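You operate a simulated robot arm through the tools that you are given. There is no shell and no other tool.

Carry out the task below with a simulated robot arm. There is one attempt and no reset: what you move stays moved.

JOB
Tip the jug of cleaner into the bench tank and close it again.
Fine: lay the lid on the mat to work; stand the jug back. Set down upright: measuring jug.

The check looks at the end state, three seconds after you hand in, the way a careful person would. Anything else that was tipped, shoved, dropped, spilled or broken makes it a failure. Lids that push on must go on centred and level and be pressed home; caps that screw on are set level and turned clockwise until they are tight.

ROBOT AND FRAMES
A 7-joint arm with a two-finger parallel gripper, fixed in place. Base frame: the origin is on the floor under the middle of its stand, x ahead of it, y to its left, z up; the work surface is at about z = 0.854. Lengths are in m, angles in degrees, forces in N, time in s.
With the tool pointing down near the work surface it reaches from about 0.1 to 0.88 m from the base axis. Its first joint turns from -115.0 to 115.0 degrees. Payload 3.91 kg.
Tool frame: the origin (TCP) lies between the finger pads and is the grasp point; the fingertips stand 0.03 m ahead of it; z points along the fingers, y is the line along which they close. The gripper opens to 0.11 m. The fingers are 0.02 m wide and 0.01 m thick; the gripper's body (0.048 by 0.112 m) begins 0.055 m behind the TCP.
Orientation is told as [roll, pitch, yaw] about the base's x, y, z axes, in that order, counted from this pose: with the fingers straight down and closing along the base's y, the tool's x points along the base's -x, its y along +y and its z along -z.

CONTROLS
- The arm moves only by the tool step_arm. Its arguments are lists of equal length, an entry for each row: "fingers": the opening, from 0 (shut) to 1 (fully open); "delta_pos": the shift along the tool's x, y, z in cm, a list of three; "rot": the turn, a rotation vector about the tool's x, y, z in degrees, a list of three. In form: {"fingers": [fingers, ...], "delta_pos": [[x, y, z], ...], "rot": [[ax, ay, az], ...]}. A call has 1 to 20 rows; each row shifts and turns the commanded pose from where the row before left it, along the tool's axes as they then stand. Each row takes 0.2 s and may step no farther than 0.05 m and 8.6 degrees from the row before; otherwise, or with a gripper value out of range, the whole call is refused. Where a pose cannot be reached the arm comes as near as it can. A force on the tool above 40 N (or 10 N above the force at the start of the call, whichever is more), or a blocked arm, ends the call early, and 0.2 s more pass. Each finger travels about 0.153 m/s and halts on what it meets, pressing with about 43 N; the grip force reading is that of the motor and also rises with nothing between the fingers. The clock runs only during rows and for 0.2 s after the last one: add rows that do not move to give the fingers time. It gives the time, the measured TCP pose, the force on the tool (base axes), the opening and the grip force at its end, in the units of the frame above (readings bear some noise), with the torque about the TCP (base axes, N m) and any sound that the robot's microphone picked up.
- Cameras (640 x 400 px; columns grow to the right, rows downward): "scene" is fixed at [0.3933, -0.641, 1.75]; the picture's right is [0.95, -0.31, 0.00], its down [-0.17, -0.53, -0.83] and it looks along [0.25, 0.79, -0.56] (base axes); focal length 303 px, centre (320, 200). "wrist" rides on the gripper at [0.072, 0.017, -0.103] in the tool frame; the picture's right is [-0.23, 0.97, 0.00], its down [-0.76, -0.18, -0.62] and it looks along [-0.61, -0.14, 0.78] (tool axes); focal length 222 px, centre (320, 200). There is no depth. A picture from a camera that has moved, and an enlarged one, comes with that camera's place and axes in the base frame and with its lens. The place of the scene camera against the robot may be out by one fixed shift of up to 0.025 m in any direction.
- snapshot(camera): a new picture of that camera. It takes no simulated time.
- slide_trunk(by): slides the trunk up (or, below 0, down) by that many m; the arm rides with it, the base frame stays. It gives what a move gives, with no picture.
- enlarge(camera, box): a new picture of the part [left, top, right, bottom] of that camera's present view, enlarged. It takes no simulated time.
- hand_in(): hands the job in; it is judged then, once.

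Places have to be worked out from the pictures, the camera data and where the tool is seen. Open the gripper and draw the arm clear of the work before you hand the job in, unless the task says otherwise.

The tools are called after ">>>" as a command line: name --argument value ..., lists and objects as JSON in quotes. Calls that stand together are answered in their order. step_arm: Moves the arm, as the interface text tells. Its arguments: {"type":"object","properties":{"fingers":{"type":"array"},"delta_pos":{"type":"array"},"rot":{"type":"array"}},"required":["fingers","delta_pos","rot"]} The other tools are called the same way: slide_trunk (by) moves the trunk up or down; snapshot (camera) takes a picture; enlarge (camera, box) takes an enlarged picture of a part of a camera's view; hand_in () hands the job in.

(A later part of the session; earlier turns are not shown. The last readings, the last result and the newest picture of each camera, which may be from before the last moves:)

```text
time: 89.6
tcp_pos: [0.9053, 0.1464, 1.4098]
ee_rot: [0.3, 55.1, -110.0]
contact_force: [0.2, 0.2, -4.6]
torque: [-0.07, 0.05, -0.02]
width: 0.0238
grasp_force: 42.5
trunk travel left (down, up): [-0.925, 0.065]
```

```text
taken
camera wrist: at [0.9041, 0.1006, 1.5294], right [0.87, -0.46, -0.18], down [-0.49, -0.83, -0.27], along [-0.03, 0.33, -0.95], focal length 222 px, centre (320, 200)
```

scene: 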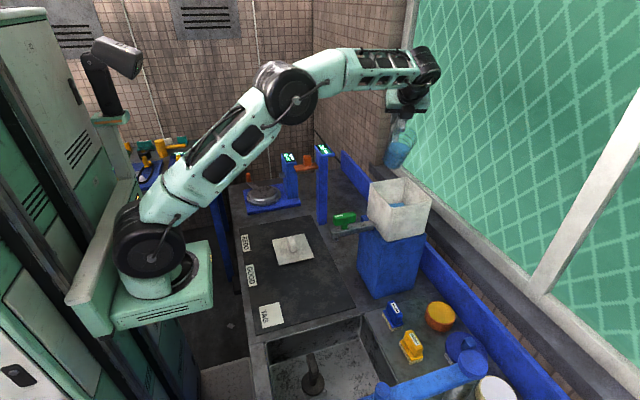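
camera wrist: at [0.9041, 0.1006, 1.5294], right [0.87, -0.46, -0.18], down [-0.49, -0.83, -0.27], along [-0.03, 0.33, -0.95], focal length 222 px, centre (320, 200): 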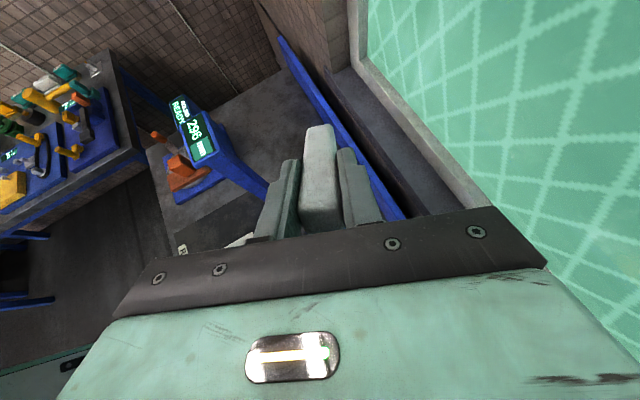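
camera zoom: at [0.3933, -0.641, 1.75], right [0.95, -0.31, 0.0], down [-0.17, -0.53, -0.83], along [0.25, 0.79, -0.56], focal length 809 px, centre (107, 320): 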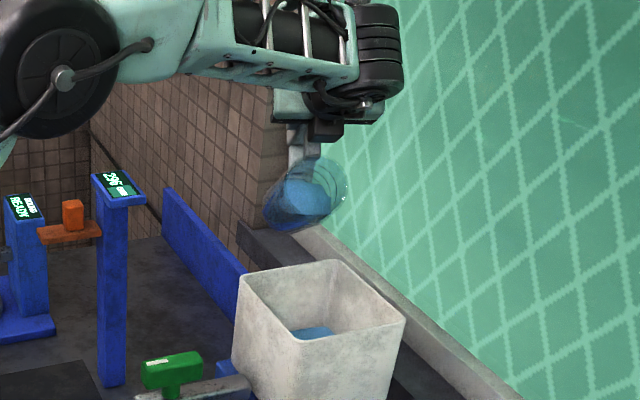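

Lip is over the tank's middle by both kinematics and the picture. I now tilt slowly from 55° to 70° with pauses, keeping the lip over the same point, and watch the stream.

>>> step_arm --fingers '[0.05, 0.05, 0.05, 0.05, 0.05, 0.05, 0.05, 0.05]' --delta_pos '[[-0.19, 0, -0.27], [0, 0, 0], [-0.17, 0, -0.27], [0, 0, 0], [-0.16, 0, -0.28], [0, 0, 0], [-0.15, 0, -0.29], [0, 0, 0]]' --rot '[[0, 2.5, 0], [0, 0, 0], [0, 2.5, 0], [0, 0, 0], [0, 2.5, 0], [0, 0, 0], [0, 2.5, 0], [0, 0, 0]]'

>>> enlarge --camera "scene" --box '[340, 120, 440, 250]'

```text
time: 91.4
tcp_pos: [0.9014, 0.1342, 1.4107]
ee_rot: [0.4, 65.1, -109.8]
contact_force: [0.4, -0.2, -4.7]
torque: [-0.15, 0.05, 0.0]
width: 0.0238
grasp_force: 43.1
trunk travel left (down, up): [-0.925, 0.065]
```

```text
3.08 times, centred on (390, 185) of scene
camera zoom: at [0.3933, -0.641, 1.75], right [0.95, -0.31, 0.0], down [-0.17, -0.53, -0.83], along [0.25, 0.79, -0.56], focal length 933 px, centre (105, 246)
```

zoom: 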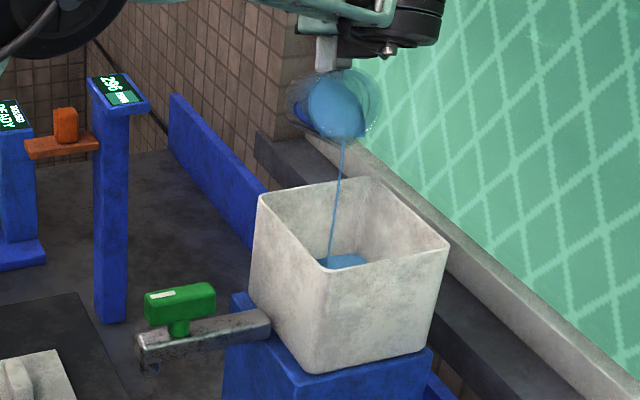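

A thin stream falls nearly vertically into the tank and the spout stays dry. I continue tilting slowly 65→72.5° with pauses.

>>> step_arm --fingers '[0.05, 0.05, 0.05, 0.05, 0.05, 0.05, 0.05, 0.05, 0.05, 0.05]' --delta_pos '[[0, 0, 0], [0, 0, 0], [-0.16, 0, -0.35], [0, 0, 0], [0, 0, 0], [-0.15, 0, -0.36], [0, 0, 0], [0, 0, 0], [-0.14, 0, -0.39], [0, 0, 0]]' --rot '[[0, 0, 0], [0, 0, 0], [0, 2.5, 0], [0, 0, 0], [0, 0, 0], [0, 2.5, 0], [0, 0, 0], [0, 0, 0], [0, 2.5, 0], [0, 0, 0]]'

>>> enlarge --camera "scene" --box '[340, 120, 440, 250]'

```text
time: 93.6
tcp_pos: [0.896, 0.1233, 1.411]
ee_rot: [0.5, 72.6, -109.7]
contact_force: [1.0, -0.2, -3.8]
torque: [-0.19, 0.07, 0.02]
width: 0.0237
grasp_force: 43.2
trunk travel left (down, up): [-0.925, 0.065]
```

```text
3.08 times, centred on (390, 185) of scene
camera zoom: at [0.3933, -0.641, 1.75], right [0.95, -0.31, 0.0], down [-0.17, -0.53, -0.83], along [0.25, 0.79, -0.56], focal length 933 px, centre (105, 246)
```

zoom: 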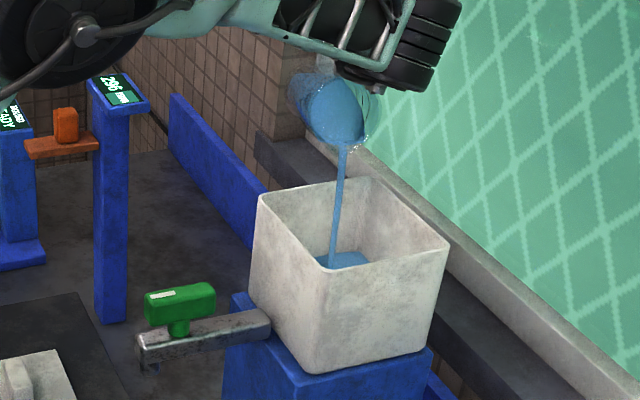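

Still clean: stream into the tank, no leak at the spout. I go on from 72.5° to 80° with pauses.

>>> step_arm --fingers '[0.05, 0.05, 0.05, 0.05, 0.05, 0.05, 0.05, 0.05, 0.05, 0.05, 0.05]' --delta_pos '[[0, 0, 0], [0, 0, 0], [-0.12, 0, -0.4], [0, 0, 0], [0, 0, 0], [-0.12, 0, -0.43], [0, 0, 0], [0, 0, 0], [-0.1, 0, -0.44], [0, 0, 0], [0, 0, 0]]' --rot '[[0, 0, 0], [0, 0, 0], [0, 2.5, 0], [0, 0, 0], [0, 0, 0], [0, 2.5, 0], [0, 0, 0], [0, 0, 0], [0, 2.5, 0], [0, 0, 0], [0, 0, 0]]'

>>> enlarge --camera "scene" --box '[340, 120, 440, 250]'

```text
time: 96.0
tcp_pos: [0.8916, 0.1104, 1.4105]
ee_rot: [0.7, 80.1, -109.4]
contact_force: [0.2, 0.3, -3.5]
torque: [-0.18, 0.12, -0.01]
width: 0.0239
grasp_force: 42.7
trunk travel left (down, up): [-0.925, 0.065]
```

```text
3.08 times, centred on (390, 185) of scene
camera zoom: at [0.3933, -0.641, 1.75], right [0.95, -0.31, 0.0], down [-0.17, -0.53, -0.83], along [0.25, 0.79, -0.56], focal length 933 px, centre (105, 246)
```

zoom: 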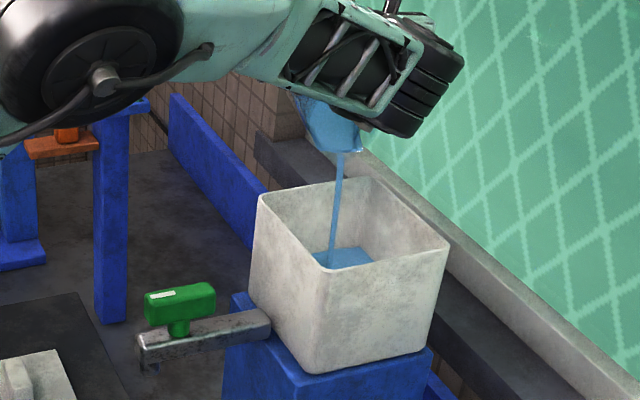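

Pour continues cleanly. Next 80→90° with pauses.

>>> step_arm --fingers '[0.05, 0.05, 0.05, 0.05, 0.05, 0.05, 0.05, 0.05, 0.05, 0.05, 0.05, 0.05]' --delta_pos '[[-0.08, 0, -0.47], [0, 0, 0], [0, 0, 0], [-0.06, 0, -0.47], [0, 0, 0], [0, 0, 0], [-0.04, 0, -0.5], [0, 0, 0], [0, 0, 0], [-0.02, 0, -0.5], [0, 0, 0], [0, 0, 0]]' --rot '[[0, 2.5, 0], [0, 0, 0], [0, 0, 0], [0, 2.5, 0], [0, 0, 0], [0, 0, 0], [0, 2.5, 0], [0, 0, 0], [0, 0, 0], [0, 2.5, 0], [0, 0, 0], [0, 0, 0]]'

>>> snapshot --camera "scene"

>>> enlarge --camera "scene" --box '[340, 120, 440, 250]'

```text
time: 98.6
tcp_pos: [0.885, 0.0928, 1.4103]
ee_rot: [134.9, 89.8, 24.9]
contact_force: [0.2, 0.3, -1.5]
torque: [-0.13, 0.05, -0.03]
width: 0.0238
grasp_force: 42.9
trunk travel left (down, up): [-0.925, 0.065]
```

```text
taken
```

scene: 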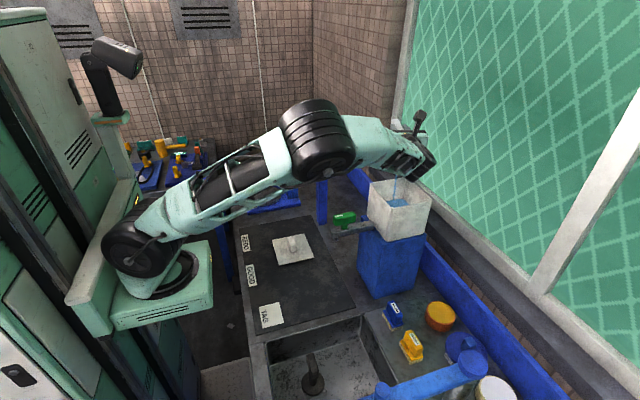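

```text
3.08 times, centred on (390, 185) of scene
camera zoom: at [0.3933, -0.641, 1.75], right [0.95, -0.31, 0.0], down [-0.17, -0.53, -0.83], along [0.25, 0.79, -0.56], focal length 933 px, centre (105, 246)
```

zoom: 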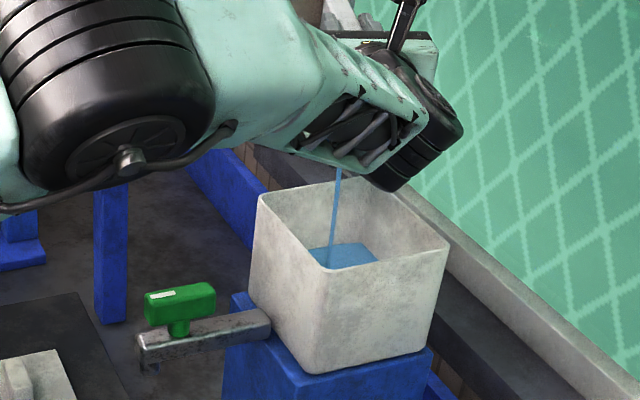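

Most has gone (load down to ≈1.5 N). I finish tilting to about 112° in slow rows with the lip kept over the tank.

>>> step_arm --fingers '[0.05, 0.05, 0.05, 0.05, 0.05, 0.05, 0.05, 0.05, 0.05, 0.05, 0.05, 0.05, 0.05, 0.05, 0.05, 0.05, 0.05, 0.05, 0.05, 0.05]' --delta_pos '[[0, 0, -0.52], [0, 0, 0], [0.02, 0, -0.52], [0, 0, 0], [0.05, 0, -0.53], [0, 0, 0], [0.07, 0, -0.53], [0, 0, 0], [0.1, 0, -0.54], [0, 0, 0], [0.12, 0, -0.54], [0, 0, 0], [0.14, 0, -0.54], [0, 0, 0], [0.17, 0, -0.53], [0, 0, 0], [0.19, 0, -0.52], [0, 0, 0], [0, 0, 0], [0, 0, 0]]' --rot '[[0, 2.5, 0], [0, 0, 0], [0, 2.5, 0], [0, 0, 0], [0, 2.5, 0], [0, 0, 0], [0, 2.5, 0], [0, 0, 0], [0, 2.5, 0], [0, 0, 0], [0, 2.5, 0], [0, 0, 0], [0, 2.5, 0], [0, 0, 0], [0, 2.5, 0], [0, 0, 0], [0, 2.5, 0], [0, 0, 0], [0, 0, 0], [0, 0, 0]]'

>>> enlarge --camera "scene" --box '[340, 120, 440, 250]'

>>> snapshot --camera "wrist"

```text
time: 102.8
tcp_pos: [0.8698, 0.0443, 1.4103]
ee_rot: [179.7, 67.4, 69.6]
contact_force: [-0.7, 1.0, -2.0]
torque: [-0.22, 0.04, -0.01]
width: 0.0238
grasp_force: 42.7
trunk travel left (down, up): [-0.925, 0.065]
```

```text
3.08 times, centred on (390, 185) of scene
camera zoom: at [0.3933, -0.641, 1.75], right [0.95, -0.31, 0.0], down [-0.17, -0.53, -0.83], along [0.25, 0.79, -0.56], focal length 933 px, centre (105, 246)
```

zoom: 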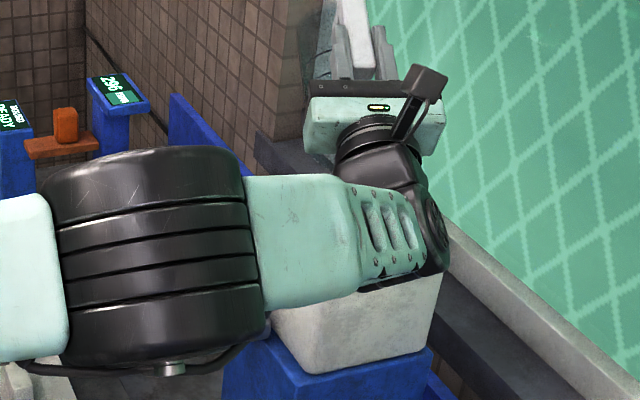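

```text
taken
camera wrist: at [0.8408, -0.0756, 1.4382], right [0.94, -0.25, -0.21], down [-0.26, -0.2, -0.94], along [0.2, 0.95, -0.26], focal length 222 px, centre (320, 200)
```

wrist: 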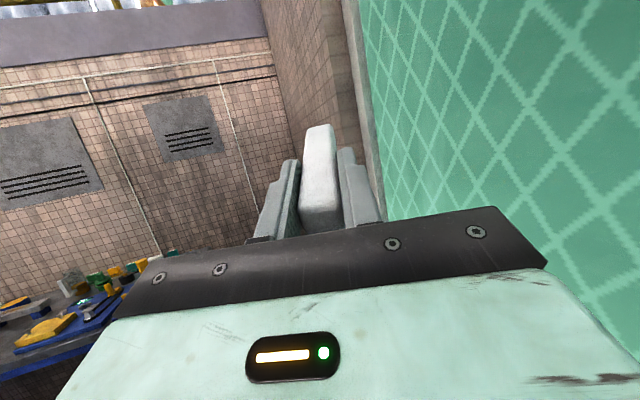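

Tilt is 112° and the load is about the empty jug. I hold here for a moment so the last drops run out.

>>> step_arm --fingers '[0.05, 0.05, 0.05, 0.05, 0.05, 0.05, 0.05, 0.05, 0.05, 0.05]' --delta_pos '[[0, 0, 0], [0, 0, 0], [0, 0, 0], [0, 0, 0], [0, 0, 0], [0, 0, 0], [0, 0, 0], [0, 0, 0], [0, 0, 0], [0, 0, 0]]' --rot '[[0, 2, 0], [0, 2, 0], [0, 0, 0], [0, 0, 0], [0, 0, 0], [0, 0, 0], [0, 0, 0], [0, 0, 0], [0, 0, 0], [0, 0, 0]]'

>>> snapshot --camera "scene"

```text
time: 105.0
tcp_pos: [0.8693, 0.0461, 1.4112]
ee_rot: [179.7, 63.4, 69.7]
contact_force: [-0.4, -1.0, -1.3]
torque: [-0.14, 0.06, 0.0]
width: 0.0233
grasp_force: 42.6
trunk travel left (down, up): [-0.925, 0.065]
```

```text
taken
```

scene: 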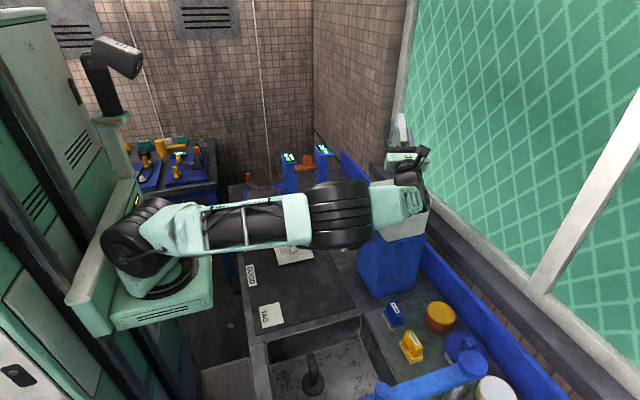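

Now I reverse the same path, bringing the jug back to 40° tilt above the tank.

>>> step_arm --fingers '[0.05, 0.05, 0.05, 0.05, 0.05, 0.05, 0.05, 0.05, 0.05, 0.05, 0.05, 0.05, 0.05, 0.05, 0.05, 0.05, 0.05, 0.05]' --delta_pos '[[0, 0, 0], [-0.42, 0, 1.01], [-0.33, 0, 1.05], [-0.24, 0, 1.06], [-0.14, 0, 1.05], [-0.04, 0, 1.02], [0.04, 0, 0.98], [0.12, 0, 0.91], [0.19, 0, 0.84], [0.24, 0, 0.76], [0.27, 0, 0.66], [0.3, 0, 0.58], [0.17, 0, 0.27], [0.16, 0.02, -0.82], [0.12, 0.02, -0.83], [0.07, 0.02, -0.84], [0.03, 0.02, -0.84], [-0.01, 0.02, -0.83]]' --rot '[[0, -4, 0], [0, -5, 0], [0, -5, 0], [0, -5, 0], [0, -5, 0], [0, -5, 0], [0, -5, 0], [0, -5, 0], [0, -5, 0], [0, -5, 0], [0, -5, 0], [0, -5, 0], [0, -2.5, 0], [0, -3, 0], [0, -3, 0], [0, -3, 0], [0, -3, 0], [0, -3, 0]]'

>>> snapshot --camera "scene"

>>> enlarge --camera "scene" --box '[330, 100, 460, 260]'

```text
time: 108.8
tcp_pos: [0.8948, 0.118, 1.4395]
ee_rot: [0.2, 40.0, -110.1]
contact_force: [0.2, -0.8, -1.9]
torque: [0.02, 0.0, -0.02]
width: 0.0235
grasp_force: 43.2
trunk travel left (down, up): [-0.925, 0.065]
```

```text
taken
```

scene: 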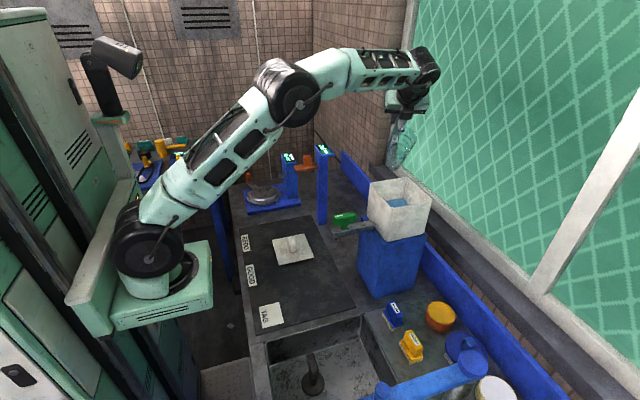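

```text
2.50 times, centred on (395, 180) of scene
camera zoom: at [0.3933, -0.641, 1.75], right [0.95, -0.31, 0.0], down [-0.17, -0.53, -0.83], along [0.25, 0.79, -0.56], focal length 758 px, centre (132, 250)
```

zoom: 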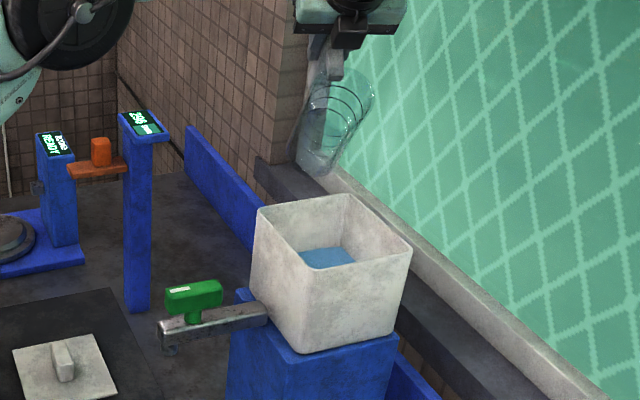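

The jug is empty and clear, the tank level has risen, nothing spilled. I bring the jug back off the tank and set it upright in the air, then swing the yaw back.

>>> step_arm --fingers '[0.05, 0.05, 0.05, 0.05, 0.05, 0.05, 0.05, 0.05, 0.05, 0.05, 0.05, 0.05, 0.05, 0.05, 0.05, 0.05]' --delta_pos '[[-1.275, -1.82, -1.605], [-1.275, -1.82, -1.605], [-1.275, -1.82, -1.605], [-1.275, -1.82, -1.605], [-1.275, -1.82, -1.605], [-1.275, -1.82, -1.605], [-1.275, -1.82, -1.605], [-1.275, -1.82, -1.605], [0, 0, 0], [0, 0, 0], [0, 0, 0], [0, 0, 0], [0, 0, 0], [0, 0, 0], [0, 0, 0], [0, 0, 0]]' --rot '[[0, 0, 0], [0, 0, 0], [0, 0, 0], [0, 0, 0], [0, 0, 0], [0, 0, 0], [0, 0, 0], [0, 0, 0], [0, -5, 0], [0, -5, 0], [0, -5, 0], [0, -5, 0], [0, -5, 0], [0, -5, 0], [0, -5, 0], [0, -5, 0]]'

>>> step_arm --fingers '[0.05, 0.05, 0.05, 0.05, 0.05, 0.05, 0.05, 0.05, 0.05, 0.05, 0.05, 0.05, 0.05, 0.05, 0.05, 0.05, 0.05]' --delta_pos '[[0, 0, 0], [0, 0, 0], [0, 0, 0], [0, 0, 0], [0, 0, 0], [0, 0, 0], [0, 0, 0], [0, 0, 0], [0, 0, 0], [0, 0, 0], [0, 0, 0], [0, 0, 0], [0, 0, 0], [0, 0, 0], [0, 0, 0], [0, 0, 0], [0, 0, 0]]' --rot '[[0, 0, -5], [0, 0, -5], [0, 0, -5], [0, 0, -5], [0, 0, -5], [0, 0, -5], [0, 0, -5], [0, 0, -5], [0, 0, -5], [0, 0, -5], [0, 0, -5], [0, 0, -5], [0, 0, -5], [0, 0, -5], [0, 0, -5], [0, 0, -5], [0, 0, -5]]'

>>> snapshot --camera "scene"

```text
time: 112.2
tcp_pos: [0.7041, 0.0179, 1.4718]
ee_rot: [0.1, 0.0, -110.0]
contact_force: [0.1, 0.2, -2.7]
torque: [0.1, -0.08, 0.03]
width: 0.0237
grasp_force: 42.8
trunk travel left (down, up): [-0.925, 0.065]
```

```text
time: 115.8
tcp_pos: [0.7022, 0.0162, 1.4724]
ee_rot: [0.1, -0.1, -25.0]
contact_force: [0.2, -0.6, -2.6]
torque: [0.03, 0.13, 0.01]
width: 0.0239
grasp_force: 42.9
trunk travel left (down, up): [-0.925, 0.065]
```

```text
taken
```

scene: 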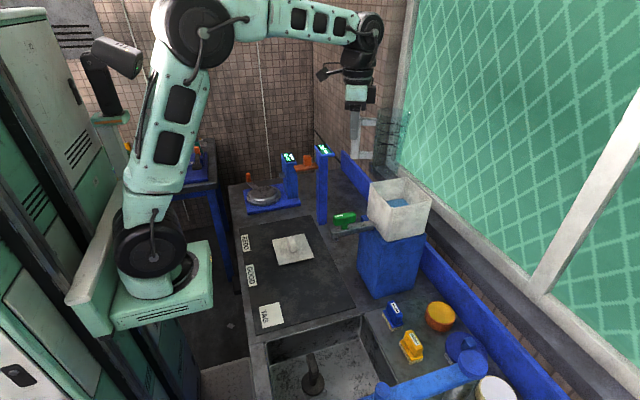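

Jug upright again at yaw −25°. I carry it back above its original spot.

>>> step_arm --fingers '[0.05, 0.05, 0.05, 0.05, 0.05, 0.05, 0.05, 0.05, 0.05, 0.05, 0.05, 0.05]' --delta_pos '[[1.6, -0.1, 0.1], [3.0, -0.185, 0.3], [3.0, -0.185, 0.34], [3.0, -0.185, 0.34], [3.0, -0.185, 0.34], [3.0, -0.185, 0.34], [3.0, -0.185, 0.34], [3.0, -0.185, 0.34], [3.0, -0.185, 0.34], [3.0, -0.185, 0.34], [3.0, -0.185, 0.34], [1.2, -0.09, 0.1]]' --rot '[[0, 0, 0], [0, 0, 0], [0, 0, 0], [0, 0, 0], [0, 0, 0], [0, 0, 0], [0, 0, 0], [0, 0, 0], [0, 0, 0], [0, 0, 0], [0, 0, 0], [0, 0, 0]]'

>>> slide_trunk --by -0.3

>>> snapshot --camera "scene"

```text
time: 118.4
tcp_pos: [0.3969, 0.1376, 1.4357]
ee_rot: [0.2, -0.2, -25.1]
contact_force: [-0.8, 0.1, -1.9]
torque: [0.08, 0.14, 0.02]
width: 0.0237
grasp_force: 42.7
trunk travel left (down, up): [-0.925, 0.065]
```

```text
time: 121.4
tcp_pos: [0.3963, 0.1383, 1.1368]
ee_rot: [0.2, 0.0, -25.1]
contact_force: [-0.5, -0.8, -2.4]
torque: [0.0, 0.12, 0.01]
width: 0.0235
grasp_force: 43.5
trunk travel left (down, up): [-0.625, 0.365]
```

```text
taken
```

scene: 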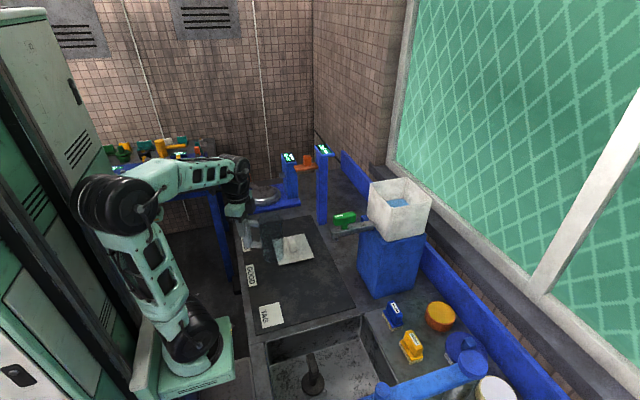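

Over its spot at TCP z 1.137. I lower with the trunk to about 3 cm above the mat, then check the jug's attitude.

>>> slide_trunk --by -0.13

>>> enlarge --camera "scene" --box '[220, 190, 320, 310]'

>>> enlarge --camera "wrist" --box '[240, 80, 420, 230]'

```text
time: 123.0
tcp_pos: [0.3977, 0.1378, 1.0069]
ee_rot: [0.2, -0.1, -25.1]
contact_force: [0.3, -0.2, -2.1]
torque: [0.02, 0.12, 0.01]
width: 0.0238
grasp_force: 42.7
trunk travel left (down, up): [-0.495, 0.495]
```

```text
3.33 times, centred on (270, 250) of scene
camera zoom: at [0.3933, -0.641, 1.75], right [0.95, -0.31, 0.0], down [-0.17, -0.53, -0.83], along [0.25, 0.79, -0.56], focal length 1011 px, centre (487, 33)
```

zoom: 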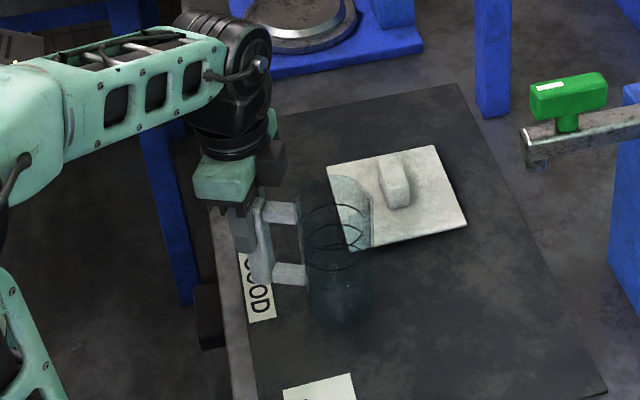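

```text
2.67 times, centred on (330, 155) of wrist
camera zoom: at [0.3374, 0.1846, 1.1109], right [0.62, 0.79, 0.0], down [0.61, -0.48, 0.62], along [0.49, -0.38, -0.78], focal length 592 px, centre (293, 320)
```

zoom: 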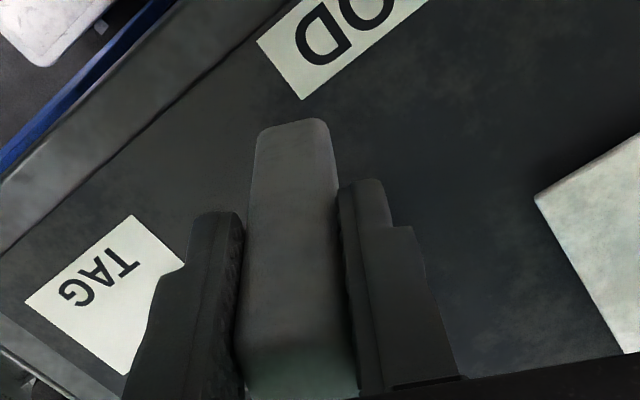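

Upright and unchanged in the grip. I lower the last centimetres in fine steps until the mat takes the load.

>>> step_arm --fingers '[0.05, 0.05, 0.05, 0.05, 0.05, 0.05, 0.05]' --delta_pos '[[0, 0, 0.8], [0, 0, 0.7], [0, 0, 0.5], [0, 0, 0.4], [0, 0, 0.3], [0, 0, 0.2], [0, 0, 0]]' --rot '[[0, 0, 0], [0, 0, 0], [0, 0, 0], [0, 0, 0], [0, 0, 0], [0, 0, 0], [0, 0, 0]]'

>>> enlarge --camera "scene" --box '[220, 190, 320, 310]'

```text
time: 124.6
tcp_pos: [0.397, 0.1376, 0.9781]
ee_rot: [0.2, -0.2, -25.1]
contact_force: [-1.9, -0.4, 9.1]
torque: [-0.72, -0.59, -0.19]
width: 0.024
grasp_force: 43.2
trunk travel left (down, up): [-0.495, 0.495]
```

```text
3.33 times, centred on (270, 250) of scene
camera zoom: at [0.3933, -0.641, 1.75], right [0.95, -0.31, 0.0], down [-0.17, -0.53, -0.83], along [0.25, 0.79, -0.56], focal length 1011 px, centre (487, 33)
```

zoom: 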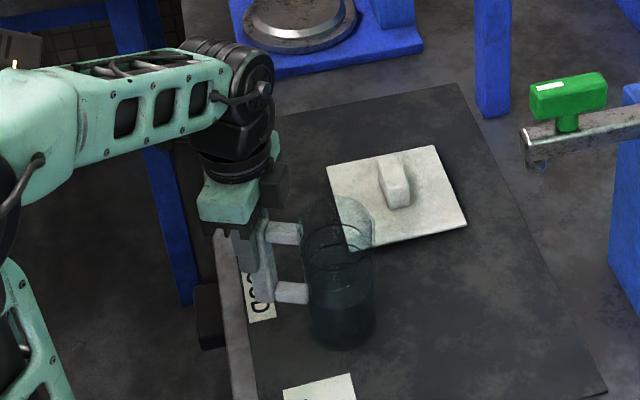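

The jug is standing on the mat (9 N up). I relieve the pressure slightly and open the fingers gradually.

>>> step_arm --fingers '[0.05, 0.05, 0.25, 0.4, 0.6, 0.8, 1, 1]' --delta_pos '[[0, 0, -0.1], [0, 0, 0], [0, 0, 0], [0, 0, 0], [0, 0, 0], [0, 0, 0], [0, 0, 0], [0, 0, 0]]' --rot '[[0, 0, 0], [0, 0, 0], [0, 0, 0], [0, 0, 0], [0, 0, 0], [0, 0, 0], [0, 0, 0], [0, 0, 0]]'

>>> enlarge --camera "scene" --box '[220, 190, 320, 310]'

>>> enlarge --camera "wrist" --box '[200, 70, 440, 230]'

```text
time: 126.4
tcp_pos: [0.3969, 0.1387, 0.9779]
ee_rot: [0.0, -0.1, -25.0]
contact_force: [1.1, -0.2, -0.2]
torque: [0.01, 0.06, -0.04]
width: 0.11
grasp_force: 0.0
trunk travel left (down, up): [-0.495, 0.495]
```

```text
3.33 times, centred on (270, 250) of scene
camera zoom: at [0.3933, -0.641, 1.75], right [0.95, -0.31, 0.0], down [-0.17, -0.53, -0.83], along [0.25, 0.79, -0.56], focal length 1011 px, centre (487, 33)
```

zoom: 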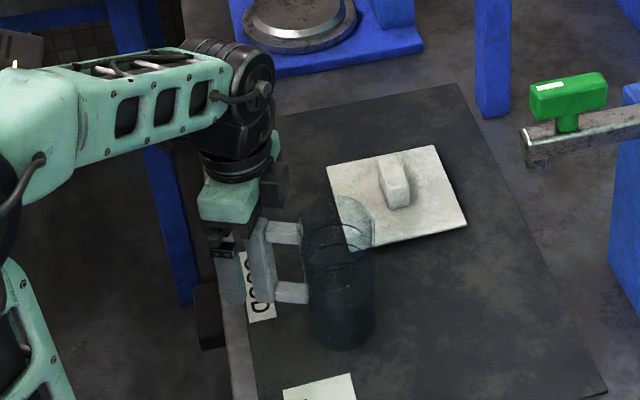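

```text
2.50 times, centred on (320, 150) of wrist
camera zoom: at [0.3371, 0.1849, 1.0826], right [0.62, 0.79, 0.0], down [0.61, -0.48, 0.62], along [0.49, -0.38, -0.78], focal length 555 px, centre (320, 325)
```

zoom: 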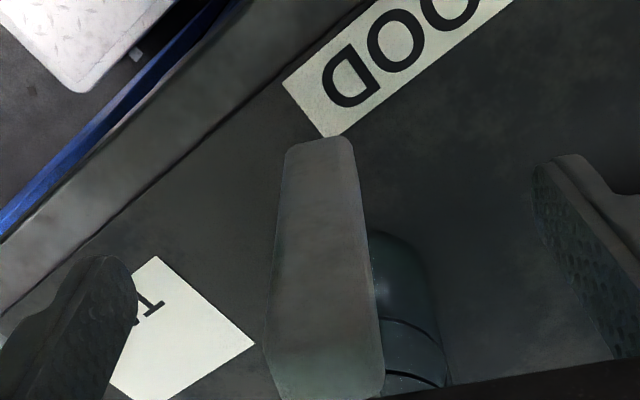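

The jug stands free and upright. I rise straight up with the trunk, clear of the handle.

>>> slide_trunk --by 0.2

>>> slide_trunk --by 0.23

>>> snapshot --camera "scene"

>>> enlarge --camera "scene" --box '[220, 190, 340, 310]'

```text
time: 128.5
tcp_pos: [0.397, 0.1375, 1.1772]
ee_rot: [0.0, -0.2, -25.1]
contact_force: [-0.2, 0.8, 0.0]
torque: [-0.03, -0.02, 0.01]
width: 0.1101
grasp_force: 0.1
trunk travel left (down, up): [-0.695, 0.295]
```

```text
time: 130.9
tcp_pos: [0.398, 0.1373, 1.4079]
ee_rot: [0.0, -0.1, -25.1]
contact_force: [-0.5, 0.1, 0.2]
torque: [0.02, -0.02, -0.02]
width: 0.1101
grasp_force: 0.0
trunk travel left (down, up): [-0.925, 0.065]
```

```text
taken
```

scene: 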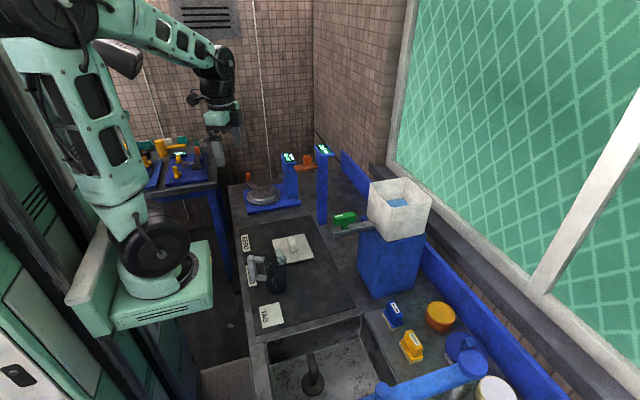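

```text
3.33 times, centred on (280, 250) of scene
camera zoom: at [0.3933, -0.641, 1.75], right [0.95, -0.31, 0.0], down [-0.17, -0.53, -0.83], along [0.25, 0.79, -0.56], focal length 1011 px, centre (453, 33)
```

zoom: 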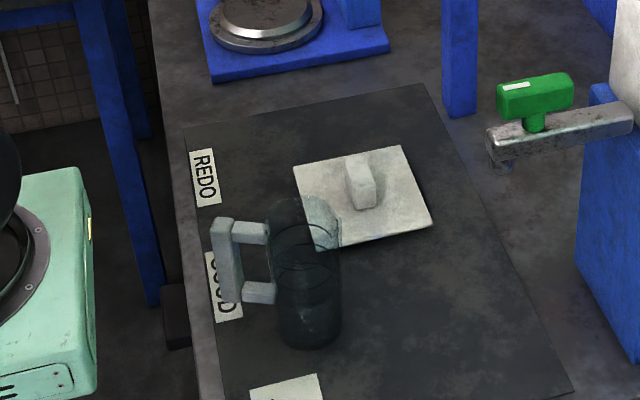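

Jug is back at its place, upright. Next I turn yaw back to 0 and go above the lid's knob at (0.568, 0.269).

>>> step_arm --fingers '[1, 1, 1, 1, 1, 1, 1, 1, 1, 1]' --delta_pos '[[0, 0, 0], [0, 0, 0], [0, 0, 0], [0, 0, 0], [-2.84, 2.2, 0], [-2.84, 2.2, 0], [-2.84, 2.2, 0], [-2.84, 2.2, 0], [-2.84, 2.2, 0], [-2.84, 2.2, 0]]' --rot '[[0, 0, -6.3], [0, 0, -6.3], [0, 0, -6.3], [0, 0, -6.2], [0, 0, 0], [0, 0, 0], [0, 0, 0], [0, 0, 0], [0, 0, 0], [0, 0, 0]]'

>>> step_arm --fingers '[1, 1, 1, 1, 1, 1]' --delta_pos '[[0, 0, 4.5], [0, 0, 4.5], [0, 0, 4.5], [0, 0, 4.5], [0, 0, 4.5], [0, 0, 4.5]]' --rot '[[0, 0, 0], [0, 0, 0], [0, 0, 0], [0, 0, 0], [0, 0, 0], [0, 0, 0]]'

>>> snapshot --camera "wrist"

>>> enlarge --camera "wrist" --box '[230, 10, 400, 160]'

```text
time: 133.2
tcp_pos: [0.5701, 0.2723, 1.4075]
ee_rot: [0.0, -0.2, -0.1]
contact_force: [-0.6, -0.4, 0.0]
torque: [0.01, -0.01, -0.02]
width: 0.1098
grasp_force: 0.0
trunk travel left (down, up): [-0.925, 0.065]
```

```text
time: 134.6
tcp_pos: [0.5684, 0.271, 1.1382]
ee_rot: [0.1, -0.1, 0.0]
contact_force: [0.5, 0.1, -0.3]
torque: [-0.01, -0.01, -0.01]
width: 0.11
grasp_force: 0.0
trunk travel left (down, up): [-0.925, 0.065]
```

```text
taken
camera wrist: at [0.4953, 0.2889, 1.2434], right [0.23, 0.97, 0.0], down [0.76, -0.18, 0.63], along [0.61, -0.14, -0.78], focal length 222 px, centre (320, 200)
```

wrist: 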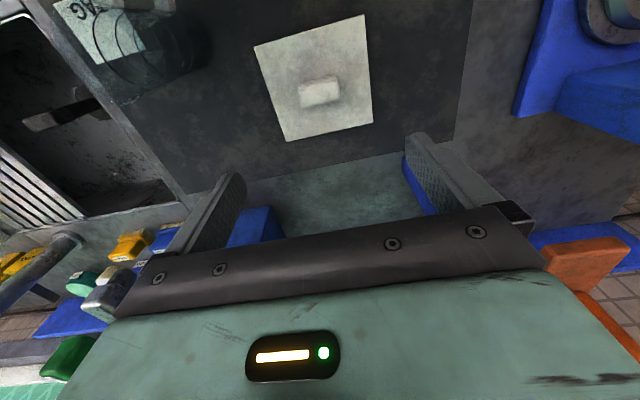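

```text
2.67 times, centred on (315, 85) of wrist
camera zoom: at [0.4953, 0.2889, 1.2434], right [0.23, 0.97, 0.0], down [0.76, -0.18, 0.63], along [0.61, -0.14, -0.78], focal length 592 px, centre (333, 507)
```

zoom: 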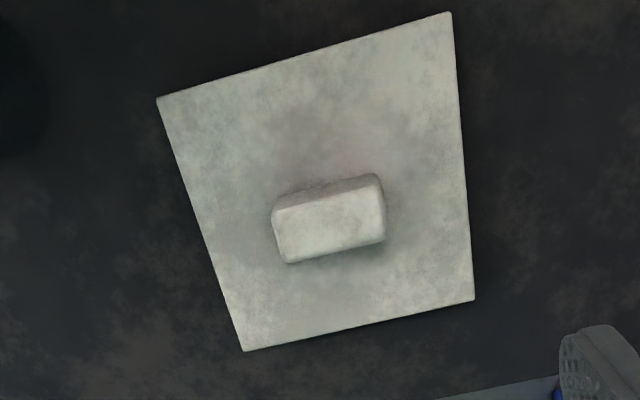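

Knob at ≈(0.570, 0.271), lid square and undisturbed. I descend over the knob and grip it at the same relative pose as before (TCP z≈0.914).

>>> step_arm --fingers '[1, 1, 1, 1, 1, 1, 1]' --delta_pos '[[0, -0.1, 4.5], [0, 0, 4.5], [0, 0, 4.5], [0, 0, 4.5], [0, 0, 2.5], [0, 0, 1.5], [0, 0, 0]]' --rot '[[0, 0, 0], [0, 0, 0], [0, 0, 0], [0, 0, 0], [0, 0, 0], [0, 0, 0], [0, 0, 0]]'

>>> snapshot --camera "wrist"

```text
time: 136.2
tcp_pos: [0.5703, 0.2723, 0.9186]
ee_rot: [0.1, -0.2, 0.0]
contact_force: [0.1, 0.0, -0.2]
torque: [0.0, -0.04, -0.01]
width: 0.1099
grasp_force: 0.1
trunk travel left (down, up): [-0.925, 0.065]
```

```text
taken
camera wrist: at [0.496, 0.2892, 1.023], right [0.23, 0.97, 0.0], down [0.76, -0.18, 0.63], along [0.61, -0.14, -0.78], focal length 222 px, centre (320, 200)
```

wrist: 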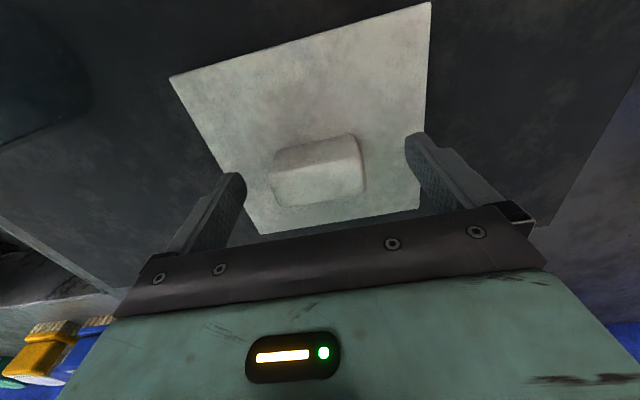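

The view matches the earlier grasp view. I shift 1.5 mm, lower 4 mm and close on the knob.

>>> step_arm --fingers '[1, 1, 0.7, 0.4, 0.4, 0.4, 0.4]' --delta_pos '[[0.15, -0.15, 0.45], [0, 0, 0], [0, 0, 0], [0, 0, 0], [0, 0, 0], [0, 0, 0], [0, 0, 0]]' --rot '[[0, 0, 0], [0, 0, 0], [0, 0, 0], [0, 0, 0], [0, 0, 0], [0, 0, 0], [0, 0, 0]]'

>>> step_arm --fingers '[0.4, 0.4, 0.4, 0.4]' --delta_pos '[[0, 0, -0.5], [0, 0, -1], [0, 0, -1.5], [0, 0, 0]]' --rot '[[0, 0, 0], [0, 0, 0], [0, 0, 0], [0, 0, 0]]'

>>> snapshot --camera "wrist"

>>> enlarge --camera "scene" --box '[240, 180, 350, 280]'

```text
time: 137.8
tcp_pos: [0.569, 0.2698, 0.9149]
ee_rot: [0.1, -0.2, 0.0]
contact_force: [0.9, -0.9, -0.2]
torque: [-0.09, -0.02, 0.01]
width: 0.0591
grasp_force: 43.0
trunk travel left (down, up): [-0.925, 0.065]
```

```text
time: 138.8
tcp_pos: [0.569, 0.2688, 0.9444]
ee_rot: [0.0, -0.1, 0.0]
contact_force: [-0.2, 0.7, -0.4]
torque: [0.01, 0.02, 0.03]
width: 0.0595
grasp_force: 43.1
trunk travel left (down, up): [-0.925, 0.065]
```

```text
taken
camera wrist: at [0.494, 0.2867, 1.049], right [0.23, 0.97, 0.0], down [0.76, -0.18, 0.62], along [0.61, -0.14, -0.78], focal length 222 px, centre (320, 200)
```

wrist: 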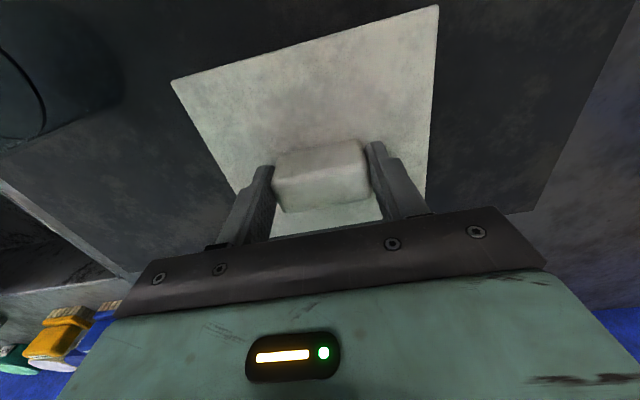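

```text
4.00 times, centred on (295, 230) of scene
camera zoom: at [0.3933, -0.641, 1.75], right [0.95, -0.31, 0.0], down [-0.17, -0.53, -0.83], along [0.25, 0.79, -0.56], focal length 1213 px, centre (420, 80)
```

zoom: 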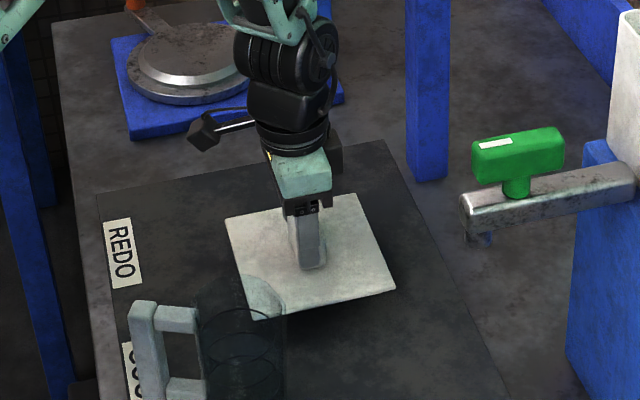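

Lid gripped as before. While here I check the spout closely for any dripping after the pour.

>>> enlarge --camera "scene" --box '[325, 195, 385, 245]'

>>> enlarge --camera "scene" --box '[300, 220, 400, 310]'

>>> enlarge --camera "scene" --box '[350, 140, 450, 240]'

```text
8.00 times, centred on (355, 220) of scene
camera zoom: at [0.3933, -0.641, 1.75], right [0.95, -0.31, 0.0], down [-0.17, -0.53, -0.83], along [0.25, 0.79, -0.56], focal length 2426 px, centre (40, 40)
```

zoom: 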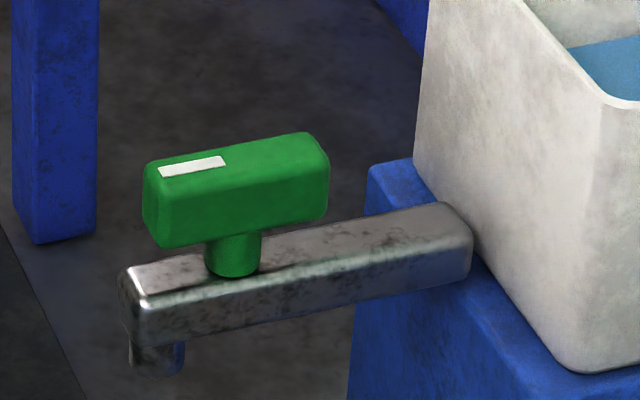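

```text
4.44 times, centred on (350, 265) of scene
camera zoom: at [0.3933, -0.641, 1.75], right [0.95, -0.31, 0.0], down [-0.17, -0.53, -0.83], along [0.25, 0.79, -0.56], focal length 1348 px, centre (187, -89)
```

zoom: 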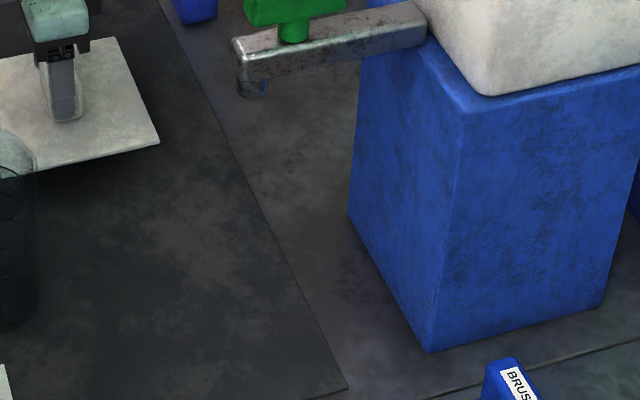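

```text
4.00 times, centred on (400, 190) of scene
camera zoom: at [0.3933, -0.641, 1.75], right [0.95, -0.31, 0.0], down [-0.17, -0.53, -0.83], along [0.25, 0.79, -0.56], focal length 1213 px, centre (0, 240)
```

zoom: 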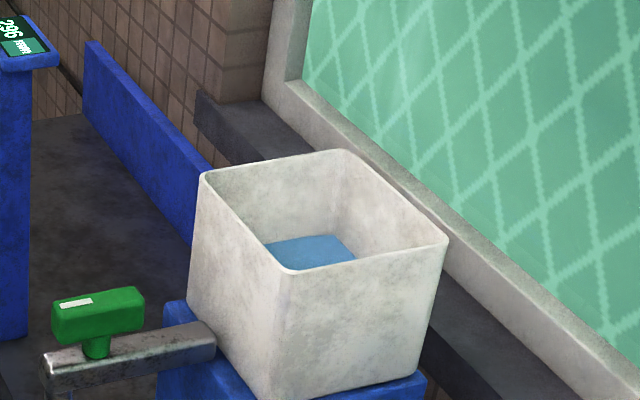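

Spout and bench are dry, tank level steady. I lift the lid up to travel height and carry it over the tank.

>>> step_arm --fingers '[0.4, 0.4, 0.4, 0.4, 0.4, 0.4, 0.4, 0.4, 0.4, 0.4, 0.4]' --delta_pos '[[0, 0, -4.4], [0, 0, -4.4], [0, 0, -4.4], [0, 0, -4.4], [0, 0, -4.4], [0, 0, -4.4], [0, 0, -4.4], [0, 0, -4.4], [0, 0, -4.4], [0, 0, -4.4], [0, 0, -4.4]]' --rot '[[0, 0, 0], [0, 0, 0], [0, 0, 0], [0, 0, 0], [0, 0, 0], [0, 0, 0], [0, 0, 0], [0, 0, 0], [0, 0, 0], [0, 0, 0], [0, 0, 0]]'

>>> step_arm --fingers '[0.4, 0.4, 0.4, 0.4, 0.4, 0.4, 0.4, 0.4, 0.4, 0.4, 0.4, 0.4]' --delta_pos '[[-1.5, -1.2, 0], [-3, -2.43, 0], [-3, -2.43, 0], [-3, -2.43, 0], [-3, -2.43, 0], [-3, -2.43, 0], [-3, -2.43, 0], [-3, -2.43, 0], [-3, -2.43, 0], [-3, -2.43, 0], [-1.6, -1.2, 0], [0, 0, 0]]' --rot '[[0, 0, 0], [0, 0, 0], [0, 0, 0], [0, 0, 0], [0, 0, 0], [0, 0, 0], [0, 0, 0], [0, 0, 0], [0, 0, 0], [0, 0, 0], [0, 0, 0], [0, 0, 0]]'

>>> snapshot --camera "scene"

>>> snapshot --camera "wrist"

```text
time: 141.2
tcp_pos: [0.5666, 0.2689, 1.4285]
ee_rot: [0.0, -0.2, 0.1]
contact_force: [0.7, -0.1, -0.8]
torque: [-0.02, 0.02, 0.0]
width: 0.0595
grasp_force: 43.5
trunk travel left (down, up): [-0.925, 0.065]
```

```text
time: 143.8
tcp_pos: [0.8668, 0.0226, 1.4291]
ee_rot: [0.1, -0.1, 0.0]
contact_force: [-0.2, -0.7, -1.6]
torque: [0.02, 0.0, -0.01]
width: 0.0593
grasp_force: 43.3
trunk travel left (down, up): [-0.925, 0.065]
```

```text
taken
```

scene: 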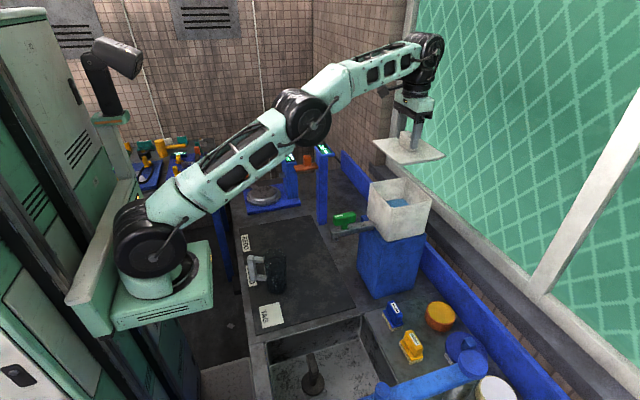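

```text
taken
camera wrist: at [0.7936, 0.0413, 1.5339], right [0.23, 0.97, 0.0], down [0.76, -0.18, 0.62], along [0.61, -0.14, -0.78], focal length 222 px, centre (320, 200)
```

wrist: 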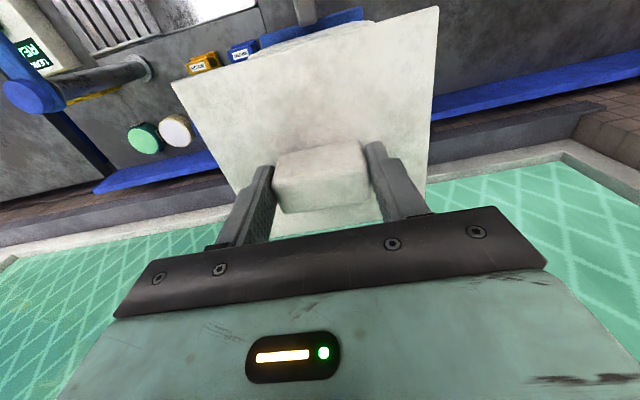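

Lid is level above the tank. Averaging readings, I need about +3.5 mm in x and +4 mm in y to match the original seat; I correct and descend to just above the rim.

>>> step_arm --fingers '[0.4, 0.4, 0.4, 0.4, 0.4, 0.4, 0.4]' --delta_pos '[[-0.35, 0.39, 1], [0, 0, 2.5], [0, 0, 2.5], [0, 0, 2.5], [0, 0, 1.5], [0, 0, 1], [0, 0, 0]]' --rot '[[0, 0, 0], [0, 0, 0], [0, 0, 0], [0, 0, 0], [0, 0, 0], [0, 0, 0], [0, 0, 0]]'

>>> step_arm --fingers '[0.4]' --delta_pos '[[0, 0, 0]]' --rot '[[0, 0, 0]]'

>>> enlarge --camera "scene" --box '[350, 140, 450, 240]'

>>> snapshot --camera "wrist"

```text
time: 145.3
tcp_pos: [0.8711, 0.0293, 1.3184]
ee_rot: [0.1, -0.3, -0.1]
contact_force: [-0.5, -0.3, -0.7]
torque: [0.03, 0.01, -0.02]
width: 0.0594
grasp_force: 43.1
trunk travel left (down, up): [-0.925, 0.065]
```

```text
time: 145.8
tcp_pos: [0.8706, 0.0286, 1.318]
ee_rot: [0.1, -0.2, 0.1]
contact_force: [0.7, 0.1, -0.3]
torque: [0.02, -0.01, -0.03]
width: 0.0593
grasp_force: 43.3
trunk travel left (down, up): [-0.925, 0.065]
```

```text
4.00 times, centred on (400, 190) of scene
camera zoom: at [0.3933, -0.641, 1.75], right [0.95, -0.31, 0.0], down [-0.17, -0.53, -0.83], along [0.25, 0.79, -0.56], focal length 1213 px, centre (0, 240)
```

zoom: 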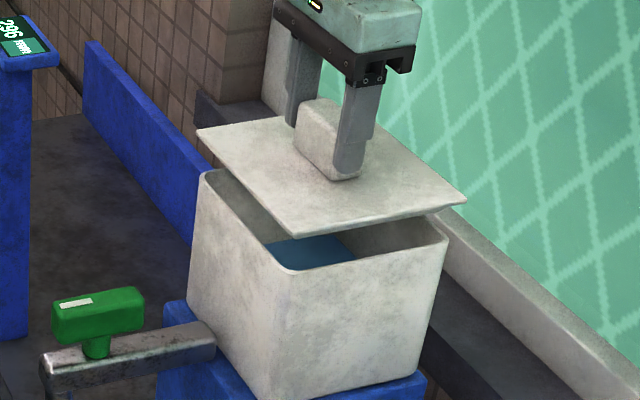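

```text
taken
camera wrist: at [0.7963, 0.0471, 1.4233], right [0.23, 0.97, 0.0], down [0.76, -0.18, 0.63], along [0.61, -0.14, -0.78], focal length 222 px, centre (320, 200)
```

wrist: 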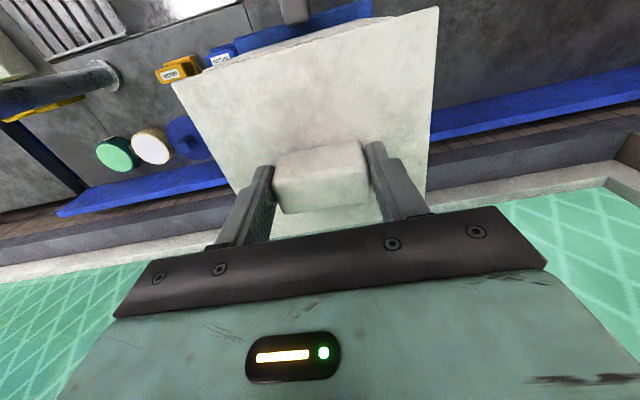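

Comparing with the picture at lift-off, the lid sits about 2–3 mm too far in +y. I correct that and a 0.2° pitch error, then lower in small steps to the rim.

>>> step_arm --fingers '[0.4, 0.4, 0.4, 0.4, 0.4]' --delta_pos '[[0, -0.25, 0], [0, 0, 0.8], [0, 0, 0.8], [0, 0, 0], [0, 0, 0]]' --rot '[[0, 0.2, 0], [0, 0, 0], [0, 0, 0], [0, 0, 0], [0, 0, 0]]'

>>> enlarge --camera "scene" --box '[350, 140, 450, 240]'

>>> enlarge --camera "wrist" --box '[160, 0, 460, 210]'

```text
time: 146.9
tcp_pos: [0.8706, 0.0268, 1.3027]
ee_rot: [0.1, -0.1, 0.0]
contact_force: [-0.5, 0.0, -1.7]
torque: [-0.01, 0.02, -0.02]
width: 0.0593
grasp_force: 42.8
trunk travel left (down, up): [-0.925, 0.065]
```

```text
4.00 times, centred on (400, 190) of scene
camera zoom: at [0.3933, -0.641, 1.75], right [0.95, -0.31, 0.0], down [-0.17, -0.53, -0.83], along [0.25, 0.79, -0.56], focal length 1213 px, centre (0, 240)
```

zoom: 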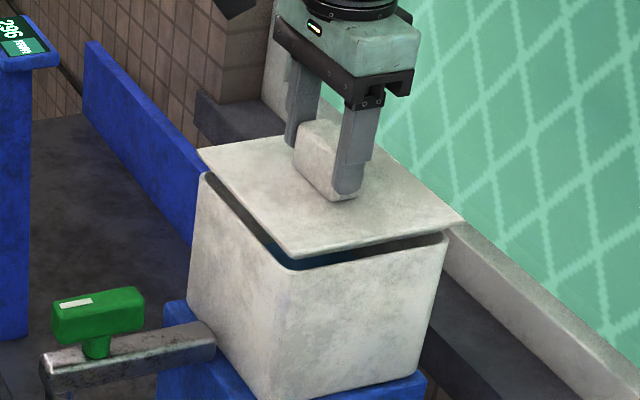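

```text
1.90 times, centred on (310, 105) of wrist
camera zoom: at [0.7971, 0.0443, 1.4072], right [0.23, 0.97, 0.0], down [0.76, -0.18, 0.62], along [0.61, -0.14, -0.78], focal length 423 px, centre (339, 381)
```

zoom: 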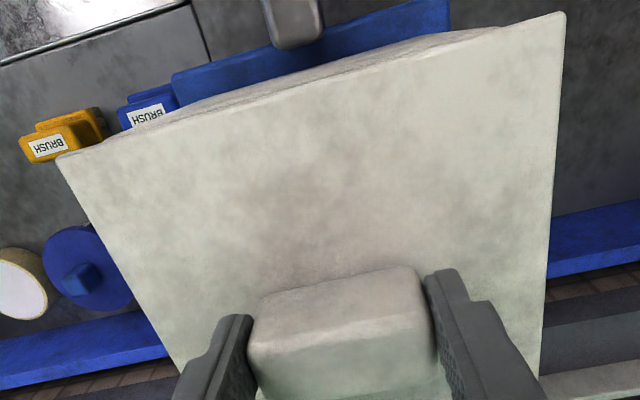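

Camera now reads (0.797, 0.0443), matching the original grip. I lower the remaining 1.5 cm in small steps.

>>> step_arm --fingers '[0.4, 0.4, 0.4, 0.4, 0.4]' --delta_pos '[[0.05, 0, 0.5], [0, 0, 0.4], [0, 0, 0.3], [0, 0, 0.2], [0, 0, 0]]' --rot '[[0, 0, 0], [0, 0, 0], [0, 0, 0], [0, 0, 0], [0, 0, 0]]'

>>> enlarge --camera "scene" --box '[350, 140, 450, 240]'

```text
time: 148.2
tcp_pos: [0.871, 0.0266, 1.2891]
ee_rot: [0.0, 0.1, 0.0]
contact_force: [-3.1, -0.4, 0.2]
torque: [-0.01, 0.11, 0.01]
width: 0.0593
grasp_force: 42.6
trunk travel left (down, up): [-0.925, 0.065]
```

```text
4.00 times, centred on (400, 190) of scene
camera zoom: at [0.3933, -0.641, 1.75], right [0.95, -0.31, 0.0], down [-0.17, -0.53, -0.83], along [0.25, 0.79, -0.56], focal length 1213 px, centre (0, 240)
```

zoom: 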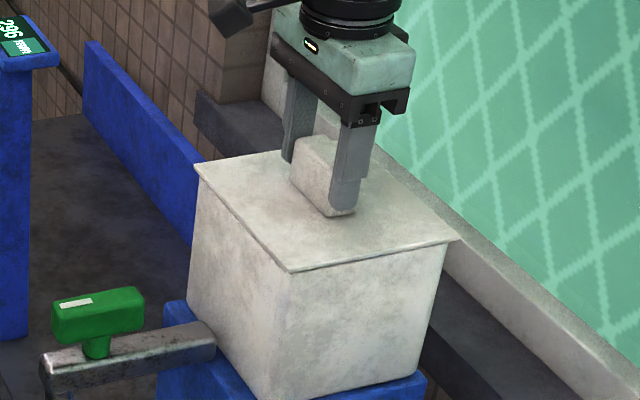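

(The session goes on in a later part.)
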